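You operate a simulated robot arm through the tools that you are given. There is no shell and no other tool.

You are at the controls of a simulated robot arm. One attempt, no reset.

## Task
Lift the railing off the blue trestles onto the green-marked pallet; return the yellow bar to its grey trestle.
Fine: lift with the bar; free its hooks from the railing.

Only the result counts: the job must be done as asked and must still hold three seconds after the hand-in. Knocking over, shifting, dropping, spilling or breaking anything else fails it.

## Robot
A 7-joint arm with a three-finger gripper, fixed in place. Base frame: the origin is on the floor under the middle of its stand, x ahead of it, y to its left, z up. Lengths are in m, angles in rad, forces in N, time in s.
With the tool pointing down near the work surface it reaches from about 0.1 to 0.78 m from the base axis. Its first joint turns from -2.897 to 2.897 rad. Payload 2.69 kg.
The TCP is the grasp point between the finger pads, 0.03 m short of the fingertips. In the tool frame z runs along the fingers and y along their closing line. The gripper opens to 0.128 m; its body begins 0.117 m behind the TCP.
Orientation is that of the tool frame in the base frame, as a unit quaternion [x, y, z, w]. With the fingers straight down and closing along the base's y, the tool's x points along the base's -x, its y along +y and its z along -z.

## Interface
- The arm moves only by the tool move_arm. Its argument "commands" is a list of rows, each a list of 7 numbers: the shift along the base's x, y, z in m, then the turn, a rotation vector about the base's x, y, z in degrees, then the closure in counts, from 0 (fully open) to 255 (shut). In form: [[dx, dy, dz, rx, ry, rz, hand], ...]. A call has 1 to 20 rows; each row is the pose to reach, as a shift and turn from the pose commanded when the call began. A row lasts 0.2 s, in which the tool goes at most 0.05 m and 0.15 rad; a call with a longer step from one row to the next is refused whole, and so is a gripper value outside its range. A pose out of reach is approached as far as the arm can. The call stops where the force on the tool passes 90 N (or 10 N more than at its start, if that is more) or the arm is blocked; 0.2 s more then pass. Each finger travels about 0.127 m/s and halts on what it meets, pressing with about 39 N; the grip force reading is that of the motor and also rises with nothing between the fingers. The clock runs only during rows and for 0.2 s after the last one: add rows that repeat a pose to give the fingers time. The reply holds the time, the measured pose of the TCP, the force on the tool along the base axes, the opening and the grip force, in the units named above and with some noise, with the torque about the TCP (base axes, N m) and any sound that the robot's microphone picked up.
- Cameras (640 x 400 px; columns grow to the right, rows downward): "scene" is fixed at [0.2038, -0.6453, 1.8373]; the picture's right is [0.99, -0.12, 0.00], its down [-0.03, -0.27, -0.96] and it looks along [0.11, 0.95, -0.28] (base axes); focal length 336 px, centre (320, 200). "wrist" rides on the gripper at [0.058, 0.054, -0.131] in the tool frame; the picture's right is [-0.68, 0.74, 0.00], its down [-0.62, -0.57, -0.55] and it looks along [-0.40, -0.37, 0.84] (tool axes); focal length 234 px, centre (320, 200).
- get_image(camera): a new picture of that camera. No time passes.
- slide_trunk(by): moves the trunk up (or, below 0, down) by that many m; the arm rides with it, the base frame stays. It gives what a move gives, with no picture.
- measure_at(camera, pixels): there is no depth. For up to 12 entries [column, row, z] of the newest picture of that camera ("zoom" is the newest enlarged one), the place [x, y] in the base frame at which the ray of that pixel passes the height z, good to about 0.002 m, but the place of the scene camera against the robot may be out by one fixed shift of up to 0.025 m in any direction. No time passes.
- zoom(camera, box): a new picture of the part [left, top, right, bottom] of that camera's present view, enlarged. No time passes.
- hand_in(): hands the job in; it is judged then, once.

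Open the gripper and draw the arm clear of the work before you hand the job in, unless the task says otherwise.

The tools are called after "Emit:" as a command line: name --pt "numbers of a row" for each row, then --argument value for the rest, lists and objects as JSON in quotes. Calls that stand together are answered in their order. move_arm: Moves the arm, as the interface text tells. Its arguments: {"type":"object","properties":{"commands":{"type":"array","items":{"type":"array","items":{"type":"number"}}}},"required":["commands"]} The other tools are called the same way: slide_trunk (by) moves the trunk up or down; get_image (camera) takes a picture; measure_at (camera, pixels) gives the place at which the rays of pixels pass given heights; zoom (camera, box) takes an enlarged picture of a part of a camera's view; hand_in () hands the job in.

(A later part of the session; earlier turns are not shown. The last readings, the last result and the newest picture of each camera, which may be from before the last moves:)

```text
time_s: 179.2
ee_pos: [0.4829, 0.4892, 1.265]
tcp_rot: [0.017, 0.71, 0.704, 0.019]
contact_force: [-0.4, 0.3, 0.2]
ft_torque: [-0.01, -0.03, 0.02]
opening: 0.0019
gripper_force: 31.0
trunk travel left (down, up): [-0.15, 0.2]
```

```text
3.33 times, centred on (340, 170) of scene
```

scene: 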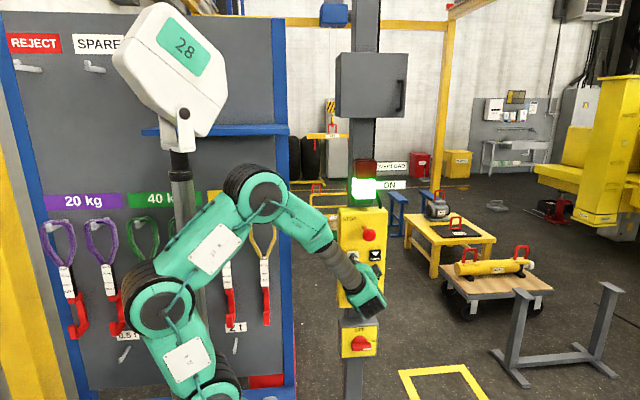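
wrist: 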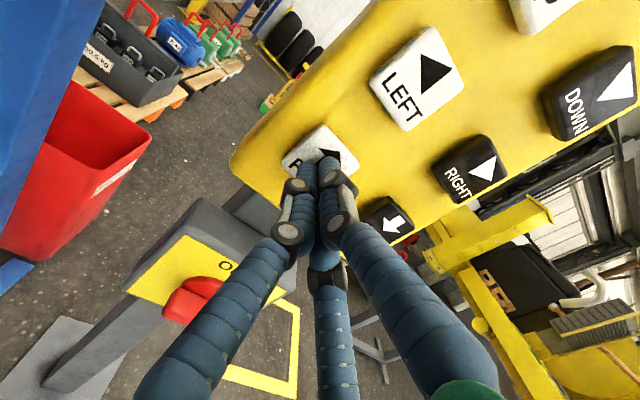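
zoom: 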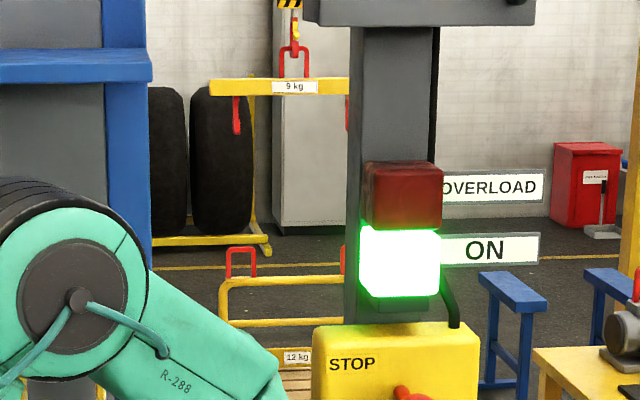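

The bar is up and the railing stands on the pallet. The pump's lug on the table may reach z≈0.95, so I raise another 1.6 s for safe passage before travelling.

Emit:
move_arm --pt "0 0.02 0 0 0 0 255" --pt "0 0.02 0 0 0 0 255" --pt "0 0.02 0 0 0 0 255" --pt "0 0.02 0 0 0 0 255" --pt "0 0.02 0 0 0 0 255" --pt "0 0.02 0 0 0 0 255" --pt "0 0.02 0 0 0 0 255" --pt "0 0.02 0 0 0 0 255" --pt "0 0 0 0 0 0 255" --pt "0 0 0 0 0 0 255" --pt "0 0 0 0 0 0 255" --pt "0 0 0 0 0 0 255"

Emit:
zoom --camera "scene" --box '[290, 110, 390, 230]'

Emit:
move_arm --pt "0 -0.03 0 0 0 0 255" --pt "0 -0.07 0 0 0 0 255" --pt "0 -0.11 0 0 0 0 255" --pt "-0.025 -0.14 0.02 0 0 0 255" --pt "-0.05 -0.165 0.05 0 0 0 255" --pt "-0.075 -0.171 0.085 0 0 0 255" --pt "-0.1 -0.171 0.125 0 0 0 255" --pt "-0.125 -0.171 0.165 0 0 0 255" --pt "-0.15 -0.171 0.205 0 0 0 255" --pt "-0.175 -0.171 0.24 0 0 0 255" --pt "-0.208 -0.171 0.27 0 0 0 255" --pt "-0.208 -0.171 0.27 0 0 0 255"

Emit:
zoom --camera "wrist" --box '[240, 90, 340, 175]'

```text
time_s: 181.8
ee_pos: [0.484, 0.4891, 1.2651]
tcp_rot: [0.017, 0.71, 0.704, 0.02]
contact_force: [-0.3, -0.3, -0.2]
ft_torque: [0.0, 0.0, 0.0]
opening: 0.0021
gripper_force: 31.8
trunk travel left (down, up): [-0.15, 0.2]
```

```text
3.33 times, centred on (340, 170) of scene
```

zoom: 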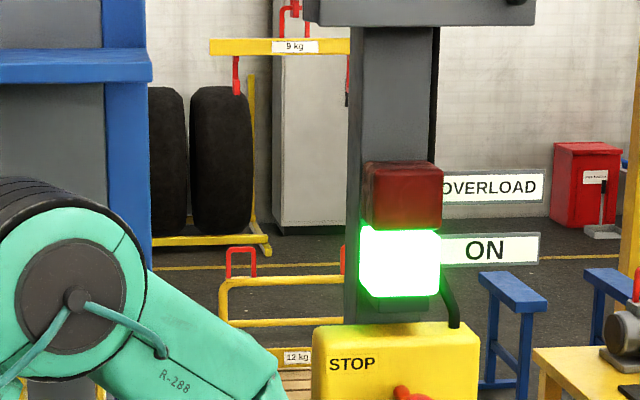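

```text
time_s: 184.4
ee_pos: [0.277, 0.3165, 1.5363]
tcp_rot: [0.016, 0.71, 0.703, 0.019]
contact_force: [-0.3, 0.5, 0.4]
ft_torque: [-0.01, 0.01, -0.11]
opening: 0.002
gripper_force: 32.0
trunk travel left (down, up): [-0.15, 0.2]
```

```text
4.71 times, centred on (290, 132) of wrist
```

zoom: 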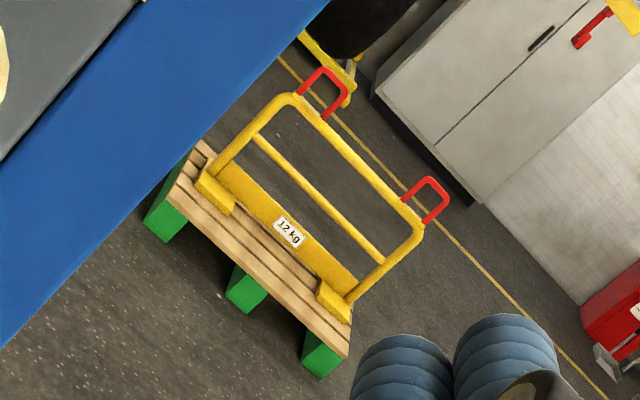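

The railing stands on the pallet with both lugs free. I zoom closer to check the feet lie fully on the slats.

Emit:
zoom --camera "wrist" --box '[255, 115, 310, 165]'

Emit:
measure_at --camera "zoom" --pixels '[[320, 200, 0.112]]'

```text
8.00 times, centred on (282, 140) of wrist
```

zoom: 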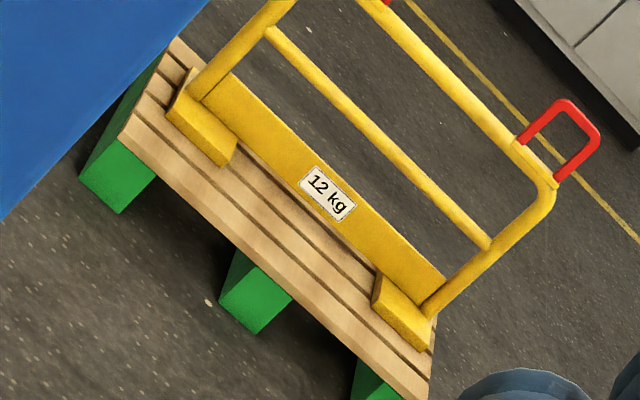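

```text
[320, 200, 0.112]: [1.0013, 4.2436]
```

Both feet rest on the slats; the right foot's outer corner at (425,352) lies just inside the pallet edge. I measure those corners to be sure.

Emit:
measure_at --camera "zoom" --pixels '[[167, 125, 0.112], [228, 166, 0.112], [373, 304, 0.112], [425, 352, 0.112], [430, 390, 0.112], [436, 322, 0.112], [120, 139, 0.112]]'

Emit:
get_image --camera "wrist"

```text
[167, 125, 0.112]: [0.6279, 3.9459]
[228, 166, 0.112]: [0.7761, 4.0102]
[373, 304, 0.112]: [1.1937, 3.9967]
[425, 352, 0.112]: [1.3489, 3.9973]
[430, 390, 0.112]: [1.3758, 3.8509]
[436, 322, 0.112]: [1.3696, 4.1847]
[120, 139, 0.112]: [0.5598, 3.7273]
```

```text
taken
```

wrist: 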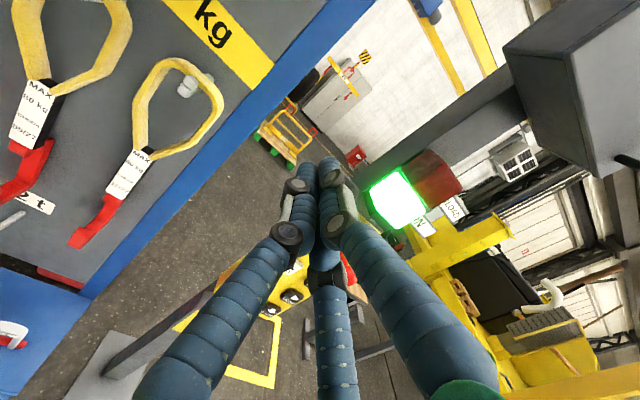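

The feet span x 0.628–1.349 on the pallet 0.560–1.372: fully supported. Now the bar must go back: about 1.14 m RIGHT and 3 m BACK; I move to the RIGHT button.

Emit:
move_arm --pt "0.0296 0 -0.0357 0 0 0 255" --pt "0.0592 0 -0.0714 0 0 0 255" --pt "0.0888 0 -0.1071 0 0 0 255" --pt "0.1184 0 -0.1428 0 0 0 255" --pt "0.148 0 -0.1785 0 0 0 255" --pt "0.1776 0 -0.2142 0 0 0 255" --pt "0.2072 0 -0.2499 0 0 0 255" --pt "0.2368 0 -0.2856 0 0 0 255" --pt "0.2664 0 -0.3213 0 0 0 255" --pt "0.296 0 -0.357 0 0 0 255" --pt "0.296 0.04 -0.357 0 0 0 255" --pt "0.296 0.08 -0.357 0 0 0 255" --pt "0.296 0.12 -0.357 0 0 0 255" --pt "0.296 0.15 -0.357 0 0 0 255" --pt "0.296 0.172 -0.357 0 0 0 255" --pt "0.296 0.172 -0.357 0 0 0 255"

Emit:
get_image --camera "wrist"

```text
time_s: 187.8
ee_pos: [0.57, 0.4908, 1.1763]
tcp_rot: [0.017, 0.71, 0.704, 0.019]
contact_force: [0.2, 0.4, 0.4]
ft_torque: [-0.02, 0.03, 0.0]
opening: 0.0021
gripper_force: 31.7
trunk travel left (down, up): [-0.15, 0.2]
```

```text
taken
```

wrist: 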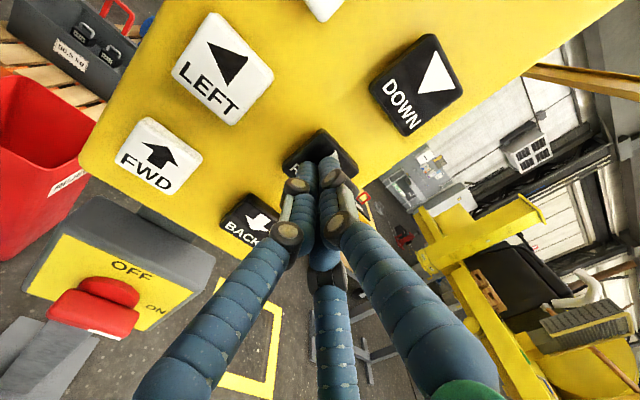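

I am on RIGHT at (322,150). I hold it 3.6 s and look.

Emit:
move_arm --pt "0 0.02 0 0 0 0 255" --pt "0 0.02 0 0 0 0 255" --pt "0 0.02 0 0 0 0 255" --pt "0 0.02 0 0 0 0 255" --pt "0 0.02 0 0 0 0 255" --pt "0 0.02 0 0 0 0 255" --pt "0 0.02 0 0 0 0 255" --pt "0 0.02 0 0 0 0 255" --pt "0 0.02 0 0 0 0 255" --pt "0 0.02 0 0 0 0 255" --pt "0 0.02 0 0 0 0 255" --pt "0 0.02 0 0 0 0 255" --pt "0 0.02 0 0 0 0 255" --pt "0 0.02 0 0 0 0 255" --pt "0 0.02 0 0 0 0 255" --pt "0 0.02 0 0 0 0 255" --pt "0 0.02 0 0 0 0 255" --pt "0 0.02 0 0 0 0 255" --pt "0 0 0 0 0 0 255" --pt "0 0 0 0 0 0 255"

Emit:
move_arm --pt "0 0 0 0 0 0 255" --pt "0 0 0 0 0 0 255" --pt "0 0 0 0 0 0 255" --pt "0 0 0 0 0 0 255"

Emit:
get_image --camera "scene"

Emit:
zoom --camera "scene" --box '[380, 90, 460, 170]'

```text
time_s: 192.0
ee_pos: [0.5725, 0.4868, 1.1777]
tcp_rot: [0.017, 0.71, 0.704, 0.018]
contact_force: [0.8, 0.2, -1.0]
ft_torque: [-0.02, 0.04, 0.02]
opening: 0.002
gripper_force: 31.2
trunk travel left (down, up): [-0.15, 0.2]
```

```text
time_s: 193.0
ee_pos: [0.5722, 0.4895, 1.1762]
tcp_rot: [0.017, 0.71, 0.703, 0.019]
contact_force: [0.3, 0.1, -0.8]
ft_torque: [-0.01, -0.01, 0.01]
opening: 0.002
gripper_force: 31.8
trunk travel left (down, up): [-0.15, 0.2]
```

```text
taken
```

scene: 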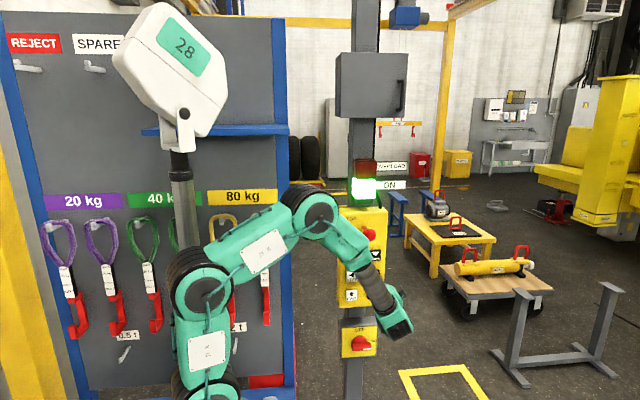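

```text
5.00 times, centred on (420, 130) of scene
```

zoom: 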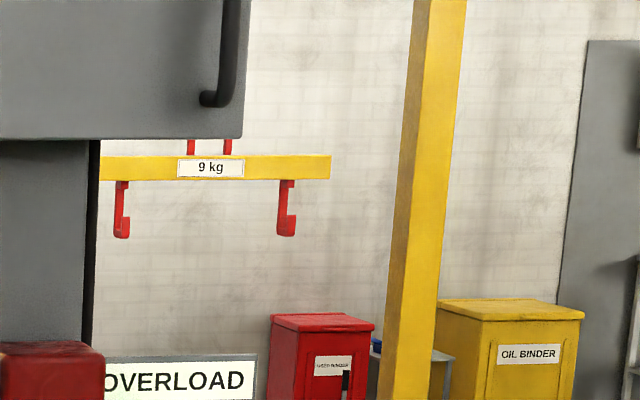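

Bar centre computes to x≈1.905 in the scene frame (z≈1.56), against the trestle centre 2.105. I press RIGHT 1.6 s more.

Emit:
move_arm --pt "0 0.02 0 0 0 0 255" --pt "0 0.02 0 0 0 0 255" --pt "0 0.02 0 0 0 0 255" --pt "0 0.02 0 0 0 0 255" --pt "0 0.02 0 0 0 0 255" --pt "0 0.02 0 0 0 0 255" --pt "0 0.02 0 0 0 0 255" --pt "0 0.02 0 0 0 0 255" --pt "0 0 0 0 0 0 255" --pt "0 0 0 0 0 0 255" --pt "0 0 0 0 0 0 255" --pt "0 0 0 0 0 0 255" --pt "0 0 0 0 0 0 255"

Emit:
zoom --camera "scene" --box '[380, 90, 460, 170]'

Emit:
move_arm --pt "0 -0.03 0 0 0 0 255" --pt "0 -0.04 -0.045 0 0 0 255" --pt "0 -0.04 -0.09 0 0 0 255" --pt "0 -0.02 -0.09 0 0 0 255" --pt "0 0 -0.09 0 0 0 255" --pt "0 0 -0.09 0 0 0 255"

Emit:
get_image --camera "wrist"

```text
time_s: 195.8
ee_pos: [0.5734, 0.4881, 1.1787]
tcp_rot: [0.016, 0.71, 0.704, 0.02]
contact_force: [0.3, 0.2, 0.1]
ft_torque: [0.04, -0.03, 0.01]
opening: 0.0022
gripper_force: 30.8
trunk travel left (down, up): [-0.15, 0.2]
```

```text
5.00 times, centred on (420, 130) of scene
```

zoom: 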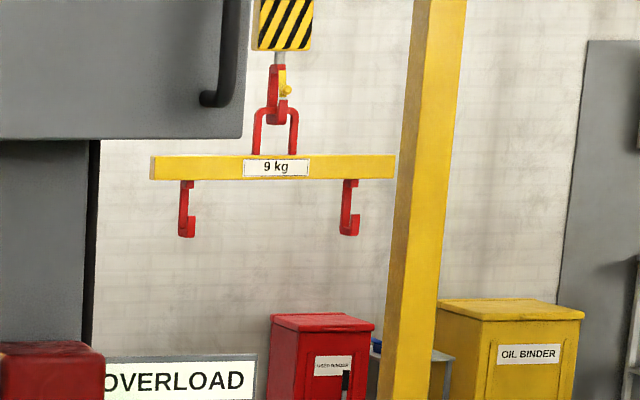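

```text
time_s: 197.2
ee_pos: [0.5724, 0.4913, 1.0876]
tcp_rot: [0.017, 0.71, 0.704, 0.019]
contact_force: [-0.4, 0.1, -0.5]
ft_torque: [-0.01, 0.03, -0.02]
opening: 0.0021
gripper_force: 31.3
trunk travel left (down, up): [-0.15, 0.2]
```

```text
taken
```

wrist: 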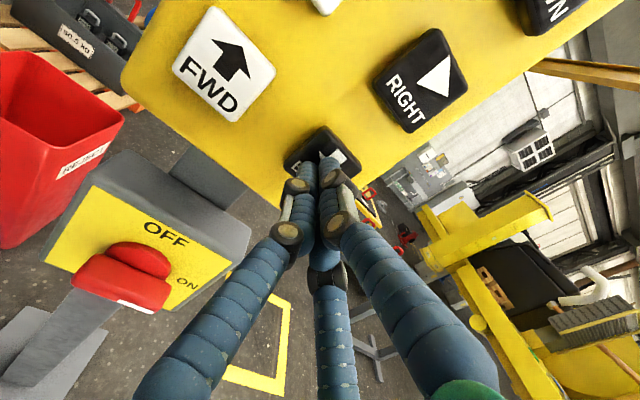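

The bar's label is now at px 411.2, i.e. x≈2.10, matching the trestle. I am on BACK and hold it 3.6 s.

Emit:
move_arm --pt "0 0.02 0 0 0 0 255" --pt "0 0.02 0 0 0 0 255" --pt "0 0.02 0 0 0 0 255" --pt "0 0.02 0 0 0 0 255" --pt "0 0.02 0 0 0 0 255" --pt "0 0.02 0 0 0 0 255" --pt "0 0.02 0 0 0 0 255" --pt "0 0.02 0 0 0 0 255" --pt "0 0.02 0 0 0 0 255" --pt "0 0.02 0 0 0 0 255" --pt "0 0.02 0 0 0 0 255" --pt "0 0.02 0 0 0 0 255" --pt "0 0.02 0 0 0 0 255" --pt "0 0.02 0 0 0 0 255" --pt "0 0.02 0 0 0 0 255" --pt "0 0.02 0 0 0 0 255" --pt "0 0.02 0 0 0 0 255" --pt "0 0.02 0 0 0 0 255" --pt "0 0 0 0 0 0 255" --pt "0 0 0 0 0 0 255"

Emit:
move_arm --pt "0 0 0 0 0 0 255" --pt "0 0 0 0 0 0 255" --pt "0 0 0 0 0 0 255" --pt "0 0 0 0 0 0 255"

Emit:
get_image --camera "scene"

Emit:
zoom --camera "scene" --box '[400, 80, 500, 180]'

```text
time_s: 201.4
ee_pos: [0.5732, 0.4916, 1.0875]
tcp_rot: [0.017, 0.71, 0.704, 0.019]
contact_force: [0.5, 0.0, 0.2]
ft_torque: [-0.03, 0.01, 0.03]
opening: 0.0021
gripper_force: 31.0
trunk travel left (down, up): [-0.15, 0.2]
```

```text
time_s: 202.4
ee_pos: [0.5749, 0.4894, 1.0882]
tcp_rot: [0.018, 0.71, 0.704, 0.021]
contact_force: [0.6, -0.2, -1.1]
ft_torque: [-0.01, 0.02, -0.06]
opening: 0.0018
gripper_force: 31.5
trunk travel left (down, up): [-0.15, 0.2]
```

```text
taken
```

scene: 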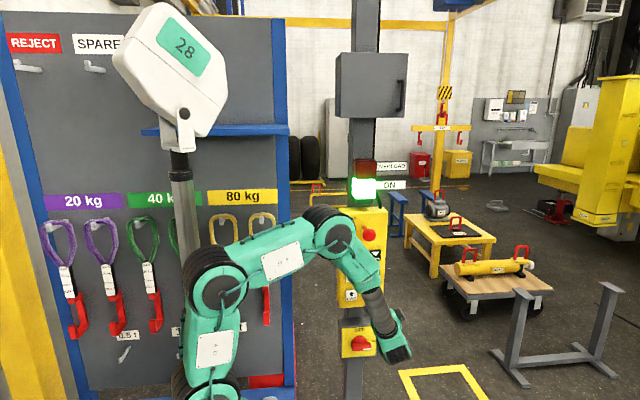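

```text
4.00 times, centred on (450, 130) of scene
```

zoom: 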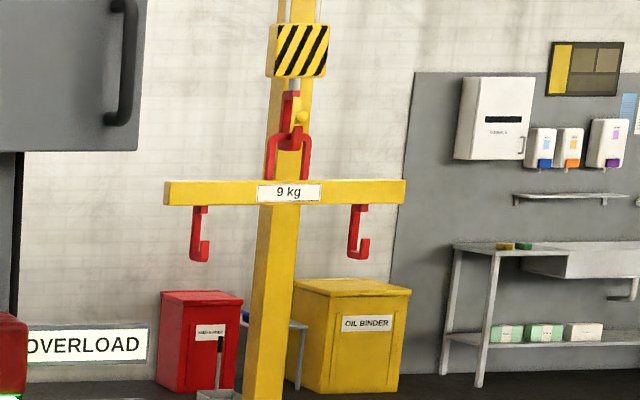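

The bar is now at about y≈3.18, z≈1.56, moving true. Two metres remain, so I hold BACK 3.6 s again.

Emit:
move_arm --pt "0 0.02 0 0 0 0 255" --pt "0 0.02 0 0 0 0 255" --pt "0 0.02 0 0 0 0 255" --pt "0 0.02 0 0 0 0 255" --pt "0 0.02 0 0 0 0 255" --pt "0 0.02 0 0 0 0 255" --pt "0 0.02 0 0 0 0 255" --pt "0 0.02 0 0 0 0 255" --pt "0 0.02 0 0 0 0 255" --pt "0 0.02 0 0 0 0 255" --pt "0 0.02 0 0 0 0 255" --pt "0 0.02 0 0 0 0 255" --pt "0 0.02 0 0 0 0 255" --pt "0 0.02 0 0 0 0 255" --pt "0 0.02 0 0 0 0 255" --pt "0 0.02 0 0 0 0 255" --pt "0 0.02 0 0 0 0 255" --pt "0 0.02 0 0 0 0 255" --pt "0 0 0 0 0 0 255" --pt "0 0 0 0 0 0 255"

Emit:
move_arm --pt "0 0 0 0 0 0 255" --pt "0 0 0 0 0 0 255" --pt "0 0 0 0 0 0 255" --pt "0 0 0 0 0 0 255"

Emit:
get_image --camera "scene"

Emit:
zoom --camera "scene" --box '[440, 80, 560, 180]'

```text
time_s: 206.6
ee_pos: [0.5734, 0.4882, 1.0889]
tcp_rot: [0.018, 0.71, 0.704, 0.02]
contact_force: [-0.9, -0.9, -0.1]
ft_torque: [-0.01, 0.03, 0.02]
opening: 0.0021
gripper_force: 31.7
trunk travel left (down, up): [-0.15, 0.2]
```

```text
time_s: 207.6
ee_pos: [0.5738, 0.4879, 1.087]
tcp_rot: [0.018, 0.71, 0.704, 0.021]
contact_force: [-0.3, -0.1, -0.4]
ft_torque: [0.0, -0.02, -0.03]
opening: 0.0023
gripper_force: 31.3
trunk travel left (down, up): [-0.15, 0.2]
```

```text
taken
```

scene: 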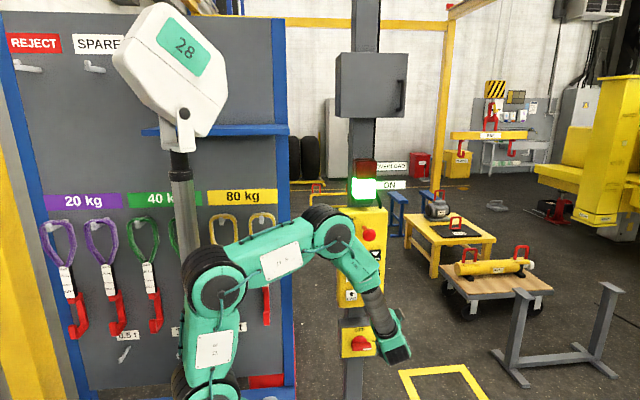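

```text
4.00 times, centred on (500, 130) of scene
```

zoom: 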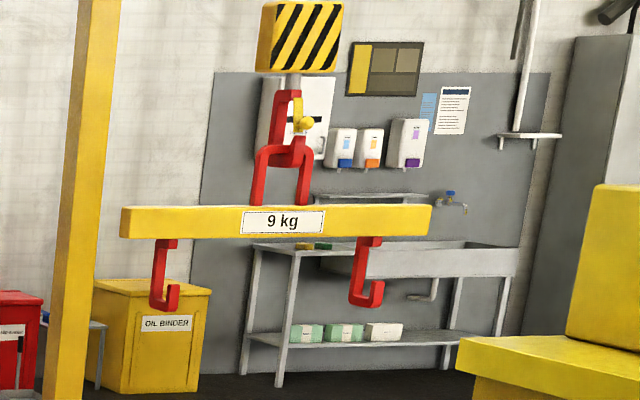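

Bar is at y≈2.235. I hold BACK 3.6 s once more, to end just short of the trestle line.

Emit:
move_arm --pt "0 0.02 0 0 0 0 255" --pt "0 0.02 0 0 0 0 255" --pt "0 0.02 0 0 0 0 255" --pt "0 0.02 0 0 0 0 255" --pt "0 0.02 0 0 0 0 255" --pt "0 0.02 0 0 0 0 255" --pt "0 0.02 0 0 0 0 255" --pt "0 0.02 0 0 0 0 255" --pt "0 0.02 0 0 0 0 255" --pt "0 0.02 0 0 0 0 255" --pt "0 0.02 0 0 0 0 255" --pt "0 0.02 0 0 0 0 255" --pt "0 0.02 0 0 0 0 255" --pt "0 0.02 0 0 0 0 255" --pt "0 0.02 0 0 0 0 255" --pt "0 0.02 0 0 0 0 255" --pt "0 0.02 0 0 0 0 255" --pt "0 0.02 0 0 0 0 255" --pt "0 0 0 0 0 0 255" --pt "0 0 0 0 0 0 255"

Emit:
move_arm --pt "0 0 0 0 0 0 255" --pt "0 0 0 0 0 0 255" --pt "0 0 0 0 0 0 255" --pt "0 0 0 0 0 0 255"

Emit:
get_image --camera "scene"

Emit:
zoom --camera "scene" --box '[500, 80, 640, 200]'

```text
time_s: 211.8
ee_pos: [0.5734, 0.4864, 1.0902]
tcp_rot: [0.019, 0.71, 0.704, 0.02]
contact_force: [-0.4, 0.4, -0.9]
ft_torque: [0.01, -0.01, 0.0]
opening: 0.0022
gripper_force: 31.2
trunk travel left (down, up): [-0.15, 0.2]
```

```text
time_s: 212.8
ee_pos: [0.5744, 0.4872, 1.0885]
tcp_rot: [0.019, 0.71, 0.704, 0.021]
contact_force: [0.0, 0.0, 0.5]
ft_torque: [0.01, 0.03, -0.01]
opening: 0.002
gripper_force: 30.9
trunk travel left (down, up): [-0.15, 0.2]
```

```text
taken
```

scene: 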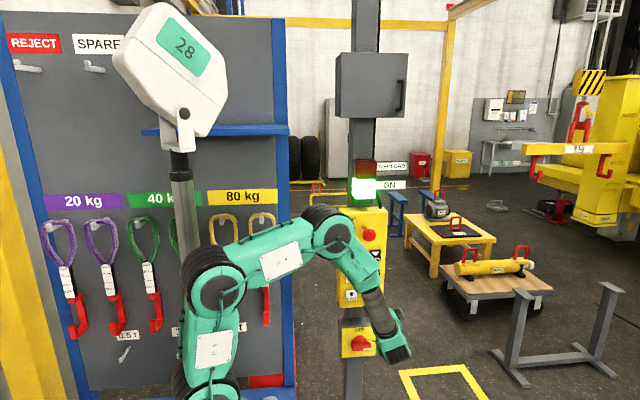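

```text
3.33 times, centred on (570, 140) of scene
```

zoom: 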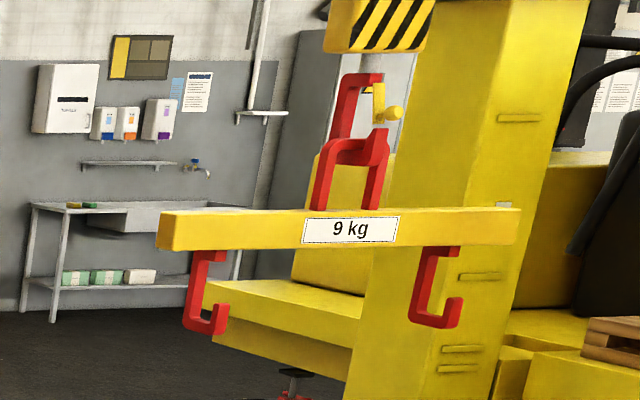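

The label reads (579,148.7), which gives the bar at x≈2.10, y≈1.30–1.33, z≈1.56, about 0.15 m short of the trestle line. I press BACK 1.4 s and zoom on the trestle plates.

Emit:
move_arm --pt "0 0.02 0 0 0 0 255" --pt "0 0.02 0 0 0 0 255" --pt "0 0.02 0 0 0 0 255" --pt "0 0.02 0 0 0 0 255" --pt "0 0.02 0 0 0 0 255" --pt "0 0.02 0 0 0 0 255" --pt "0 0.02 0 0 0 0 255" --pt "0 0 0 0 0 0 255" --pt "0 0 0 0 0 0 255" --pt "0 0 0 0 0 0 255" --pt "0 0 0 0 0 0 255" --pt "0 0 0 0 0 0 255"

Emit:
zoom --camera "scene" --box '[500, 80, 640, 200]'

Emit:
zoom --camera "scene" --box '[505, 280, 545, 310]'

Emit:
zoom --camera "scene" --box '[592, 275, 632, 305]'

Emit:
zoom --camera "scene" --box '[480, 330, 640, 400]'

```text
time_s: 215.4
ee_pos: [0.5749, 0.4869, 1.0894]
tcp_rot: [0.019, 0.71, 0.704, 0.021]
contact_force: [-0.8, 0.1, 0.5]
ft_torque: [-0.01, 0.03, 0.01]
opening: 0.0021
gripper_force: 31.3
trunk travel left (down, up): [-0.15, 0.2]
```

```text
3.33 times, centred on (570, 140) of scene
```

zoom: 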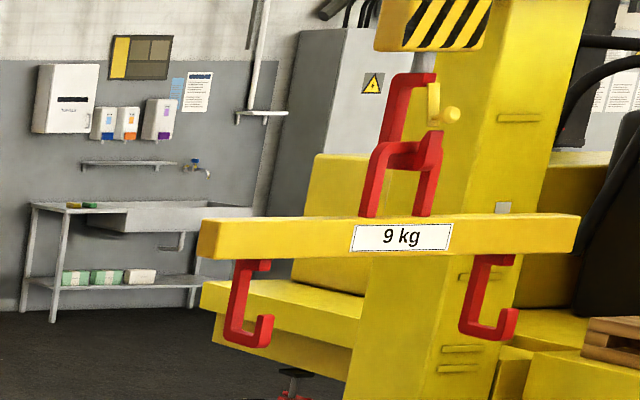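

```text
13.33 times, centred on (525, 295) of scene
```

zoom: 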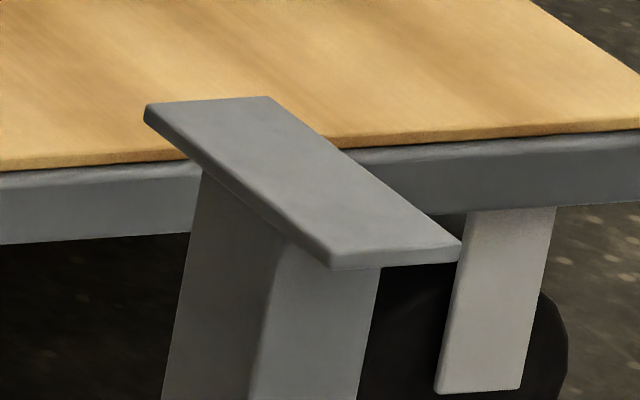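

```text
13.33 times, centred on (612, 290) of scene
```

zoom: 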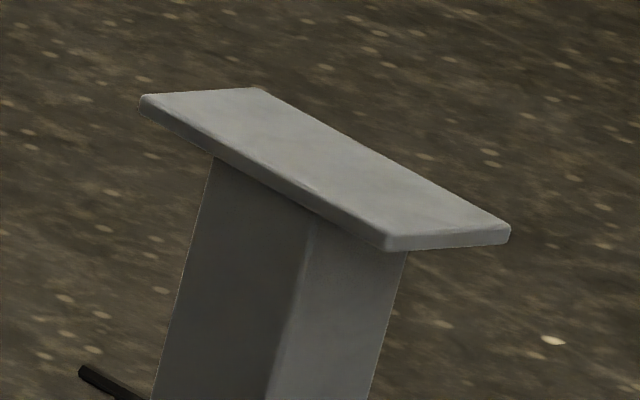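

```text
4.00 times, centred on (560, 365) of scene
```

zoom: 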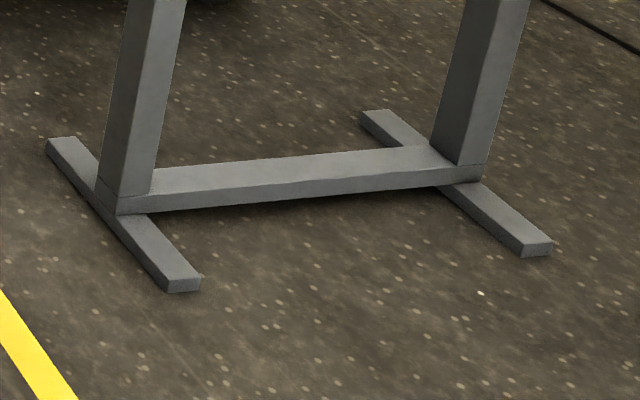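

The model gives the trestle plates at z≈0.615 with centre (2.125, 1.175) and spacing 0.663 (scene frame), and the bar centre near (2.09±0.03, 1.21). I lower the bar first to about 0.15 m above hook-level, where alignment can be judged far better: DOWN 3.0 s.

Emit:
move_arm --pt "0 -0.03 0 0 0 0 255" --pt "0 -0.04 0.04 0 0 0 255" --pt "0 -0.04 0.085 0 0 0 255" --pt "0 -0.04 0.13 0 0 0 255" --pt "0 -0.04 0.175 0 0 0 255" --pt "0 -0.02 0.175 0 0 0 255" --pt "0 0 0.175 0 0 0 255" --pt "0 0 0.175 0 0 0 255"

Emit:
get_image --camera "wrist"

Emit:
move_arm --pt "0 0.02 0 0 0 0 255" --pt "0 0.02 0 0 0 0 255" --pt "0 0.02 0 0 0 0 255" --pt "0 0.02 0 0 0 0 255" --pt "0 0.02 0 0 0 0 255" --pt "0 0.02 0 0 0 0 255" --pt "0 0.02 0 0 0 0 255" --pt "0 0.02 0 0 0 0 255" --pt "0 0.02 0 0 0 0 255" --pt "0 0.02 0 0 0 0 255" --pt "0 0.02 0 0 0 0 255" --pt "0 0 0 0 0 0 255" --pt "0 0 0 0 0 0 255" --pt "0 0 0 0 0 0 255" --pt "0 0 0 0 0 0 255" --pt "0 0 0 0 0 0 255"

Emit:
get_image --camera "scene"

```text
time_s: 217.2
ee_pos: [0.5751, 0.4855, 1.2631]
tcp_rot: [0.02, 0.71, 0.703, 0.021]
contact_force: [0.4, -0.4, -1.0]
ft_torque: [0.01, 0.02, 0.02]
opening: 0.0023
gripper_force: 31.1
trunk travel left (down, up): [-0.15, 0.2]
```

```text
taken
```

wrist: 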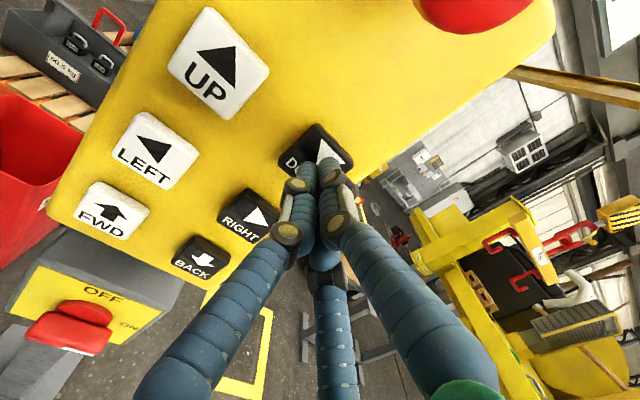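

```text
time_s: 220.6
ee_pos: [0.5755, 0.4851, 1.2615]
tcp_rot: [0.018, 0.71, 0.704, 0.021]
contact_force: [-0.4, 0.3, -0.1]
ft_torque: [0.02, -0.01, 0.0]
opening: 0.002
gripper_force: 31.6
trunk travel left (down, up): [-0.15, 0.2]
```

```text
taken
```

scene: 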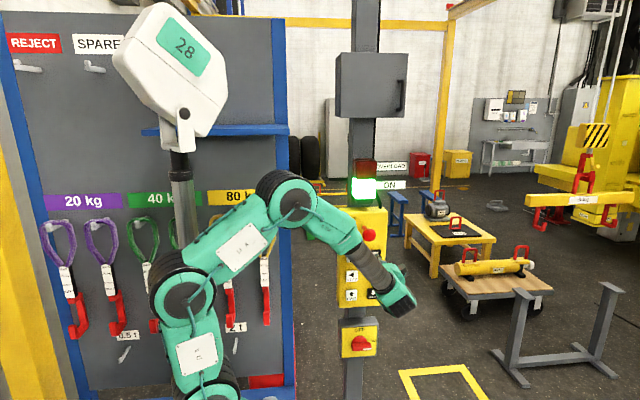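

The bar came down; its label is near (584,199). I zoom on it in both cameras to triangulate against the trestle.

Emit:
zoom --camera "scene" --box '[510, 160, 640, 300]'

Emit:
get_image --camera "wrist"

Emit:
zoom --camera "wrist" --box '[440, 180, 640, 340]'

```text
2.86 times, centred on (575, 230) of scene
```

zoom: 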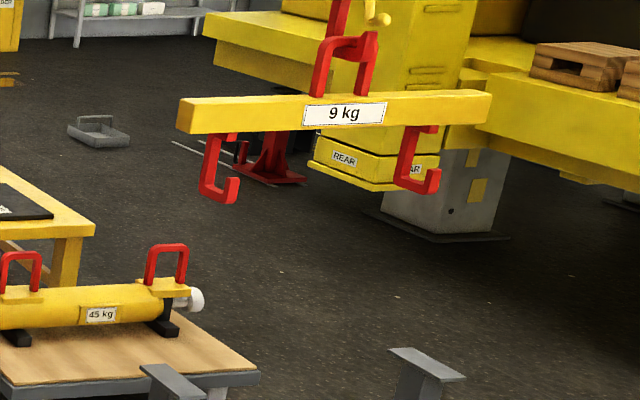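

```text
taken
```

wrist: 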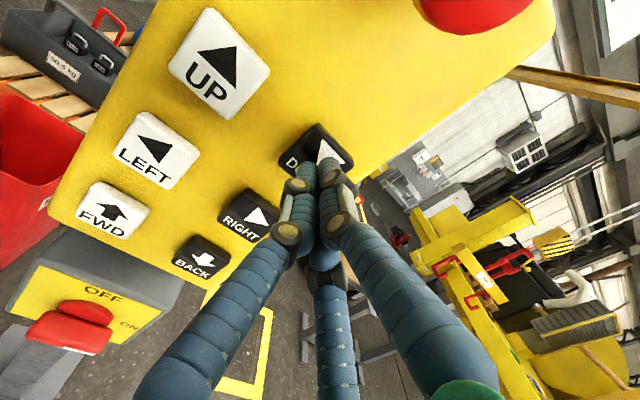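

```text
2.50 times, centred on (540, 260) of wrist
```

zoom: 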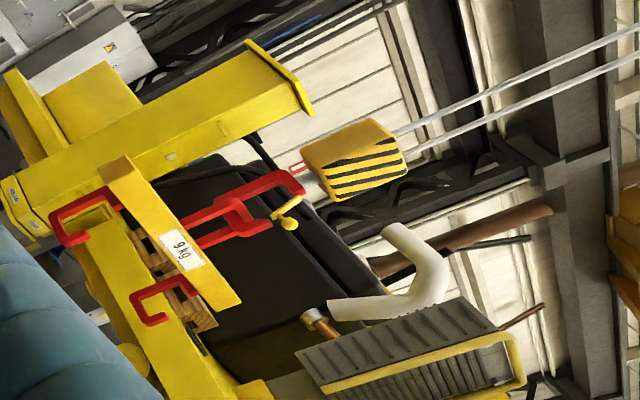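

Triangulation agrees to 3 mm: bar label at (2.118, 1.208, 1.247) in the scene frame, so x is within 1 cm of the trestle centre 2.125 and the bar centre needs ≈0.055 m BACK. I lower another 2.0 s first, staying above hook/plate level.

Emit:
move_arm --pt "0 0.02 0 0 0 0 255" --pt "0 0.02 0 0 0 0 255" --pt "0 0.02 0 0 0 0 255" --pt "0 0.02 0 0 0 0 255" --pt "0 0.02 0 0 0 0 255" --pt "0 0.02 0 0 0 0 255" --pt "0 0.02 0 0 0 0 255" --pt "0 0.02 0 0 0 0 255" --pt "0 0.02 0 0 0 0 255" --pt "0 0 0 0 0 0 255" --pt "0 0 0 0 0 0 255" --pt "0 0 0 0 0 0 255" --pt "0 0 0 0 0 0 255" --pt "0 0 0 0 0 0 255"

Emit:
zoom --camera "scene" --box '[490, 190, 640, 310]'

```text
time_s: 223.6
ee_pos: [0.5753, 0.488, 1.2622]
tcp_rot: [0.019, 0.71, 0.704, 0.021]
contact_force: [-0.3, 0.1, 0.1]
ft_torque: [0.0, -0.03, -0.03]
opening: 0.002
gripper_force: 31.4
trunk travel left (down, up): [-0.15, 0.2]
```

```text
3.33 times, centred on (565, 250) of scene
```

zoom: 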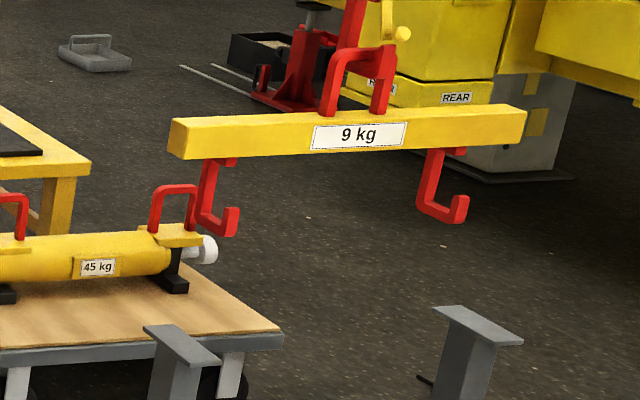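

The bar is now at z≈1.03 with x≈2.12 again. I go to BACK and give two 1 s creeps to bring the bar over the plate centres.

Emit:
move_arm --pt "0 -0.03 0 0 0 0 255" --pt "0 -0.04 -0.04 0 0 0 255" --pt "0 -0.04 -0.085 0 0 0 255" --pt "0 -0.04 -0.13 0 0 0 255" --pt "0 -0.04 -0.175 0 0 0 255" --pt "0 -0.02 -0.175 0 0 0 255" --pt "0 0 -0.175 0 0 0 255"

Emit:
move_arm --pt "0 0.02 0 0 0 0 255" --pt "0 0.02 0 0 0 0 255" --pt "0 0.02 0 0 0 0 255" --pt "0 0.02 0 0 0 0 255" --pt "0 0.02 0 0 0 0 255" --pt "0 0 0 0 0 0 255" --pt "0 0 0 0 0 0 255" --pt "0 0 0 0 0 0 255" --pt "0 0 0 0 0 0 255" --pt "0 0.02 0 0 0 0 255" --pt "0 0.02 0 0 0 0 255" --pt "0 0.02 0 0 0 0 255" --pt "0 0.02 0 0 0 0 255" --pt "0 0.02 0 0 0 0 255" --pt "0 0 0 0 0 0 255" --pt "0 0 0 0 0 0 255" --pt "0 0 0 0 0 0 255"

Emit:
zoom --camera "scene" --box '[490, 190, 640, 310]'

Emit:
get_image --camera "wrist"

Emit:
zoom --camera "wrist" --box '[340, 180, 560, 360]'

```text
time_s: 225.2
ee_pos: [0.5762, 0.487, 1.0883]
tcp_rot: [0.019, 0.71, 0.704, 0.021]
contact_force: [0.4, -0.6, 0.6]
ft_torque: [0.0, 0.0, 0.01]
opening: 0.0022
gripper_force: 31.8
trunk travel left (down, up): [-0.15, 0.2]
```

```text
time_s: 228.8
ee_pos: [0.576, 0.4863, 1.0867]
tcp_rot: [0.018, 0.71, 0.704, 0.022]
contact_force: [-0.1, -0.9, 0.3]
ft_torque: [0.03, 0.02, -0.01]
opening: 0.0023
gripper_force: 31.4
trunk travel left (down, up): [-0.15, 0.2]
```

```text
3.33 times, centred on (565, 250) of scene
```

zoom: 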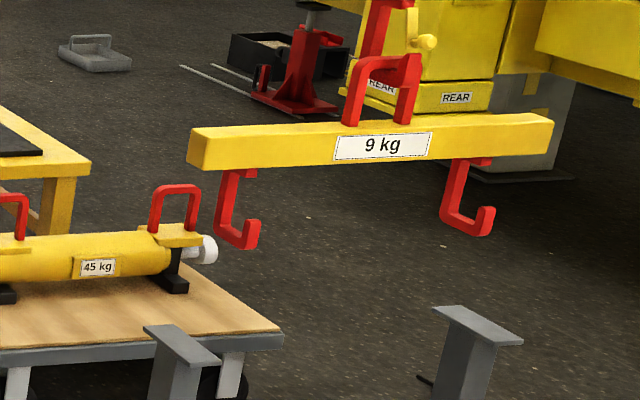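

```text
taken
```

wrist: 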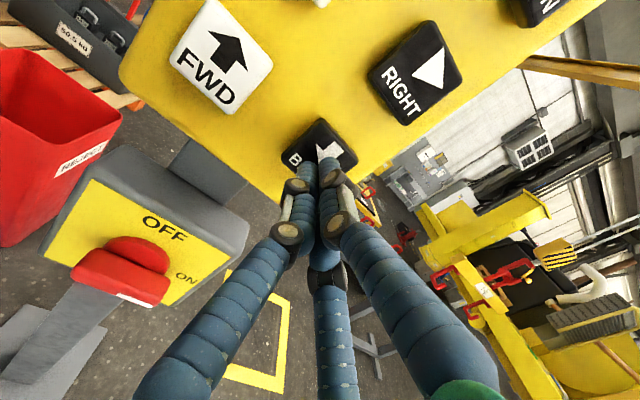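

```text
2.22 times, centred on (450, 270) of wrist
```

zoom: 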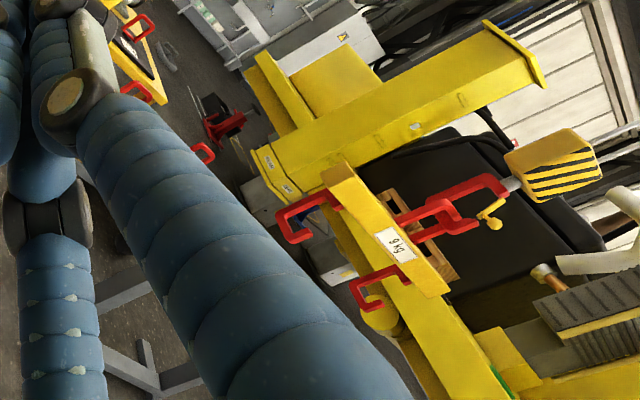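

The bar spans x 1.755–2.496 and the plates 1.76–2.49 (centres match to ~1 mm), with bar centre y≈1.185 over the plates' 1.175. I go to DOWN and lower 1.8 s.

Emit:
move_arm --pt "0 -0.03 0 0 0 0 255" --pt "0 -0.04 0.04 0 0 0 255" --pt "0 -0.04 0.085 0 0 0 255" --pt "0 -0.04 0.13 0 0 0 255" --pt "0 -0.04 0.175 0 0 0 255" --pt "0 -0.02 0.175 0 0 0 255" --pt "0 0 0.175 0 0 0 255"

Emit:
move_arm --pt "0 0.02 0 0 0 0 255" --pt "0 0.02 0 0 0 0 255" --pt "0 0.02 0 0 0 0 255" --pt "0 0.02 0 0 0 0 255" --pt "0 0.02 0 0 0 0 255" --pt "0 0.02 0 0 0 0 255" --pt "0 0.02 0 0 0 0 255" --pt "0 0.02 0 0 0 0 255" --pt "0 0.02 0 0 0 0 255" --pt "0 0 0 0 0 0 255" --pt "0 0 0 0 0 0 255" --pt "0 0 0 0 0 0 255" --pt "0 0 0 0 0 0 255" --pt "0 0 0 0 0 0 255"

Emit:
zoom --camera "scene" --box '[490, 200, 640, 320]'

```text
time_s: 230.4
ee_pos: [0.5733, 0.4863, 1.2618]
tcp_rot: [0.019, 0.711, 0.703, 0.019]
contact_force: [-0.1, 1.4, -0.2]
ft_torque: [0.0, 0.01, 0.0]
opening: 0.0021
gripper_force: 31.4
trunk travel left (down, up): [-0.15, 0.2]
```

```text
time_s: 233.4
ee_pos: [0.5732, 0.4873, 1.2629]
tcp_rot: [0.018, 0.71, 0.704, 0.021]
contact_force: [0.4, -0.5, -0.8]
ft_torque: [-0.04, -0.03, 0.0]
opening: 0.0021
gripper_force: 31.6
trunk travel left (down, up): [-0.15, 0.2]
```

```text
3.33 times, centred on (565, 260) of scene
```

zoom: 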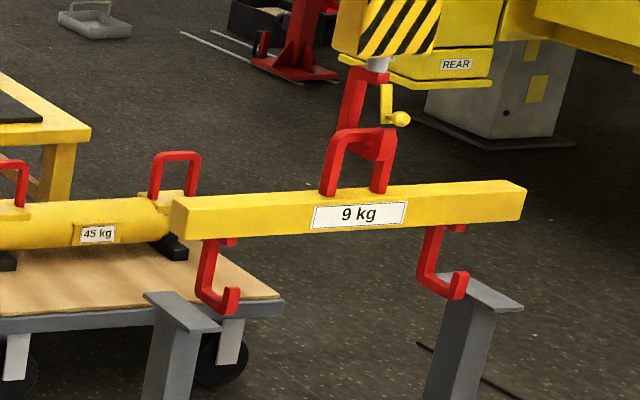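

Bar bottom is now about 0.16 m above the plates and both hooks drop between the posts. I lower 1.4 s more, then inspect at close zoom.

Emit:
move_arm --pt "0 0.02 0 0 0 0 255" --pt "0 0.02 0 0 0 0 255" --pt "0 0.02 0 0 0 0 255" --pt "0 0.02 0 0 0 0 255" --pt "0 0.02 0 0 0 0 255" --pt "0 0.02 0 0 0 0 255" --pt "0 0.02 0 0 0 0 255" --pt "0 0 0 0 0 0 255" --pt "0 0 0 0 0 0 255" --pt "0 0 0 0 0 0 255" --pt "0 0 0 0 0 0 255"

Emit:
zoom --camera "scene" --box '[490, 220, 640, 340]'

Emit:
zoom --camera "scene" --box '[505, 265, 555, 315]'

Emit:
zoom --camera "scene" --box '[590, 260, 640, 310]'

```text
time_s: 235.8
ee_pos: [0.5745, 0.4857, 1.2622]
tcp_rot: [0.019, 0.71, 0.704, 0.021]
contact_force: [-0.2, 1.2, -0.9]
ft_torque: [0.02, 0.02, 0.02]
opening: 0.002
gripper_force: 31.4
trunk travel left (down, up): [-0.15, 0.2]
```

```text
3.33 times, centred on (565, 280) of scene
```

zoom: 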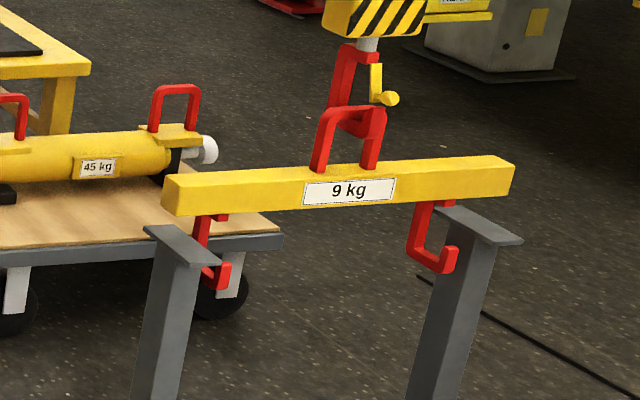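

```text
8.00 times, centred on (530, 290) of scene
```

zoom: 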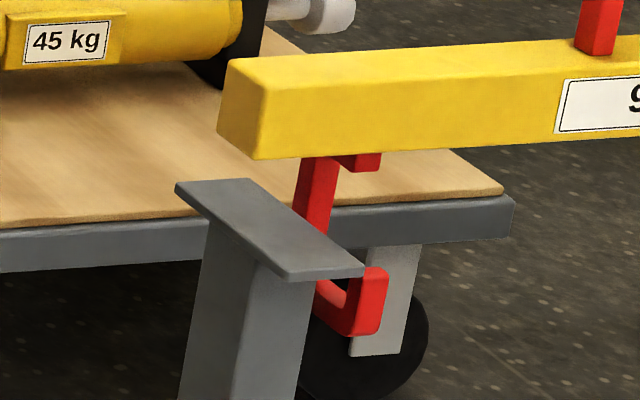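

```text
8.00 times, centred on (615, 285) of scene
```

zoom: 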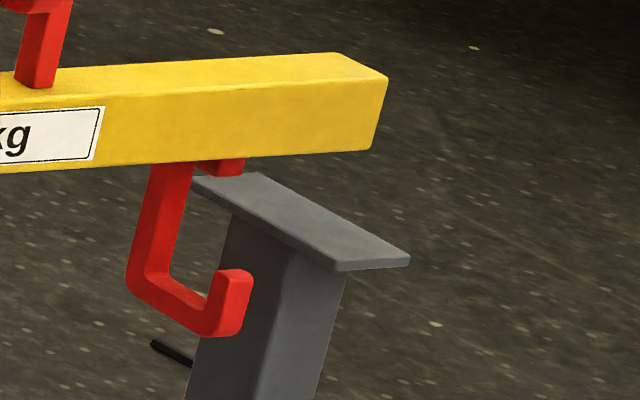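

At close zoom the bar's front-left lower corner projects exactly onto the left plate's outer edge, and in y it is ≈0.015 m toward the back of the plates. I nudge BACK 0.6 s to centre it, then return to DOWN.

Emit:
move_arm --pt "0 -0.03 0 0 0 0 255" --pt "0 -0.04 -0.04 0 0 0 255" --pt "0 -0.04 -0.085 0 0 0 255" --pt "0 -0.04 -0.13 0 0 0 255" --pt "0 -0.04 -0.175 0 0 0 255" --pt "0 -0.02 -0.175 0 0 0 255" --pt "0 0 -0.175 0 0 0 255" --pt "0 0.02 -0.175 0 0 0 255" --pt "0 0.02 -0.175 0 0 0 255" --pt "0 0.02 -0.175 0 0 0 255" --pt "0 0 -0.175 0 0 0 255" --pt "0 0 -0.175 0 0 0 255" --pt "0 0 -0.175 0 0 0 255"

Emit:
move_arm --pt "0 -0.03 0 0 0 0 255" --pt "0 -0.04 0.04 0 0 0 255" --pt "0 -0.04 0.085 0 0 0 255" --pt "0 -0.04 0.13 0 0 0 255" --pt "0 -0.04 0.175 0 0 0 255" --pt "0 -0.02 0.175 0 0 0 255" --pt "0 0 0.175 0 0 0 255"

Emit:
zoom --camera "scene" --box '[505, 265, 555, 315]'

Emit:
zoom --camera "scene" --box '[590, 260, 640, 310]'

```text
time_s: 238.6
ee_pos: [0.5743, 0.488, 1.0879]
tcp_rot: [0.019, 0.71, 0.704, 0.022]
contact_force: [-0.2, 0.7, -0.1]
ft_torque: [0.0, -0.03, 0.01]
opening: 0.0021
gripper_force: 31.6
trunk travel left (down, up): [-0.15, 0.2]
```

```text
time_s: 240.2
ee_pos: [0.5745, 0.4865, 1.264]
tcp_rot: [0.02, 0.71, 0.704, 0.02]
contact_force: [0.9, 0.0, 0.1]
ft_torque: [0.01, 0.0, -0.01]
opening: 0.002
gripper_force: 31.3
trunk travel left (down, up): [-0.15, 0.2]
```

```text
8.00 times, centred on (530, 290) of scene
```

zoom: 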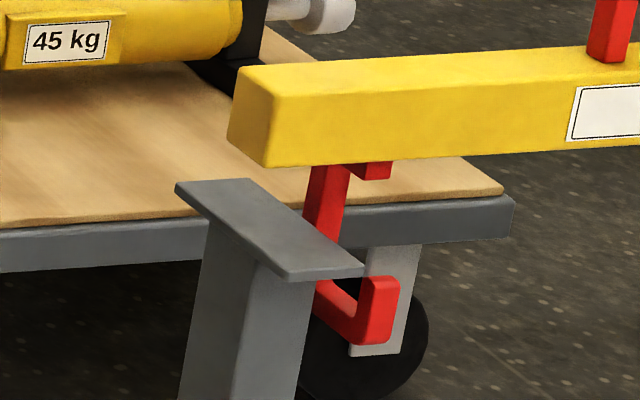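

```text
8.00 times, centred on (615, 285) of scene
```

zoom: 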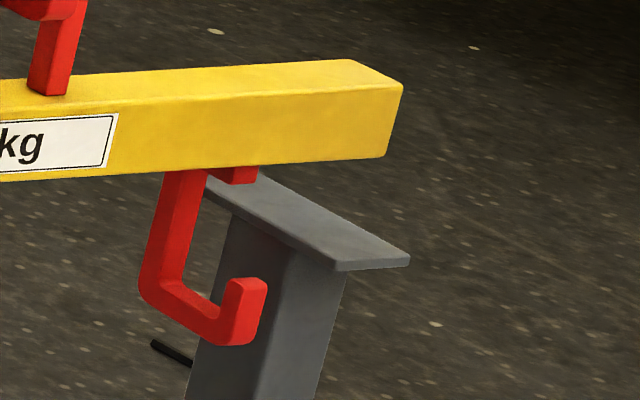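

Alignment looks good on both plates. I lower with two 1 s creeps and check.

Emit:
move_arm --pt "0 0.02 0 0 0 0 255" --pt "0 0.02 0 0 0 0 255" --pt "0 0.02 0 0 0 0 255" --pt "0 0.02 0 0 0 0 255" --pt "0 0.02 0 0 0 0 255" --pt "0 0 0 0 0 0 255" --pt "0 0 0 0 0 0 255" --pt "0 0 0 0 0 0 255" --pt "0 0 0 0 0 0 255"

Emit:
zoom --camera "scene" --box '[505, 265, 555, 315]'

Emit:
zoom --camera "scene" --box '[590, 260, 640, 310]'

```text
time_s: 242.2
ee_pos: [0.5746, 0.4868, 1.2631]
tcp_rot: [0.019, 0.71, 0.704, 0.021]
contact_force: [-0.1, 0.9, -0.4]
ft_torque: [0.01, 0.02, -0.01]
opening: 0.0022
gripper_force: 31.9
trunk travel left (down, up): [-0.15, 0.2]
```

```text
8.00 times, centred on (530, 290) of scene
```

zoom: 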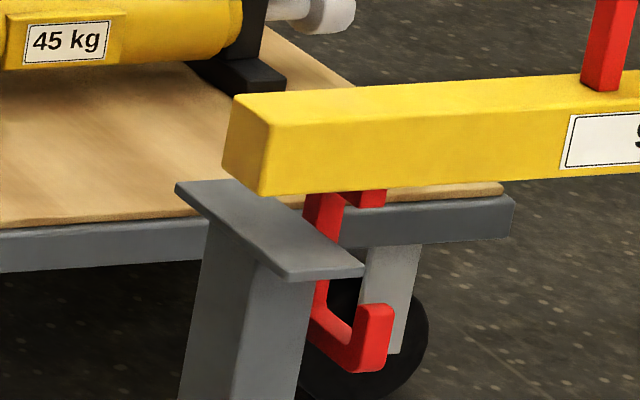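

```text
8.00 times, centred on (615, 285) of scene
```

zoom: 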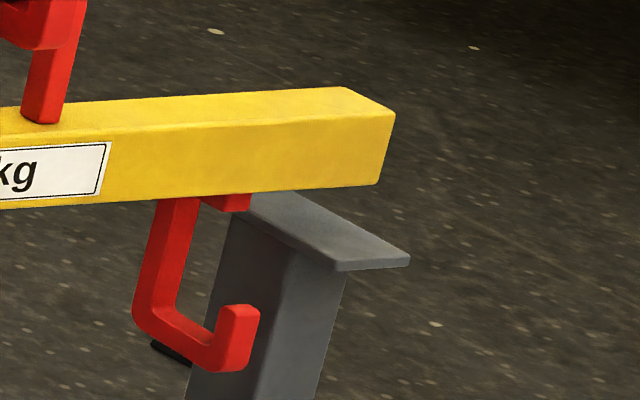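

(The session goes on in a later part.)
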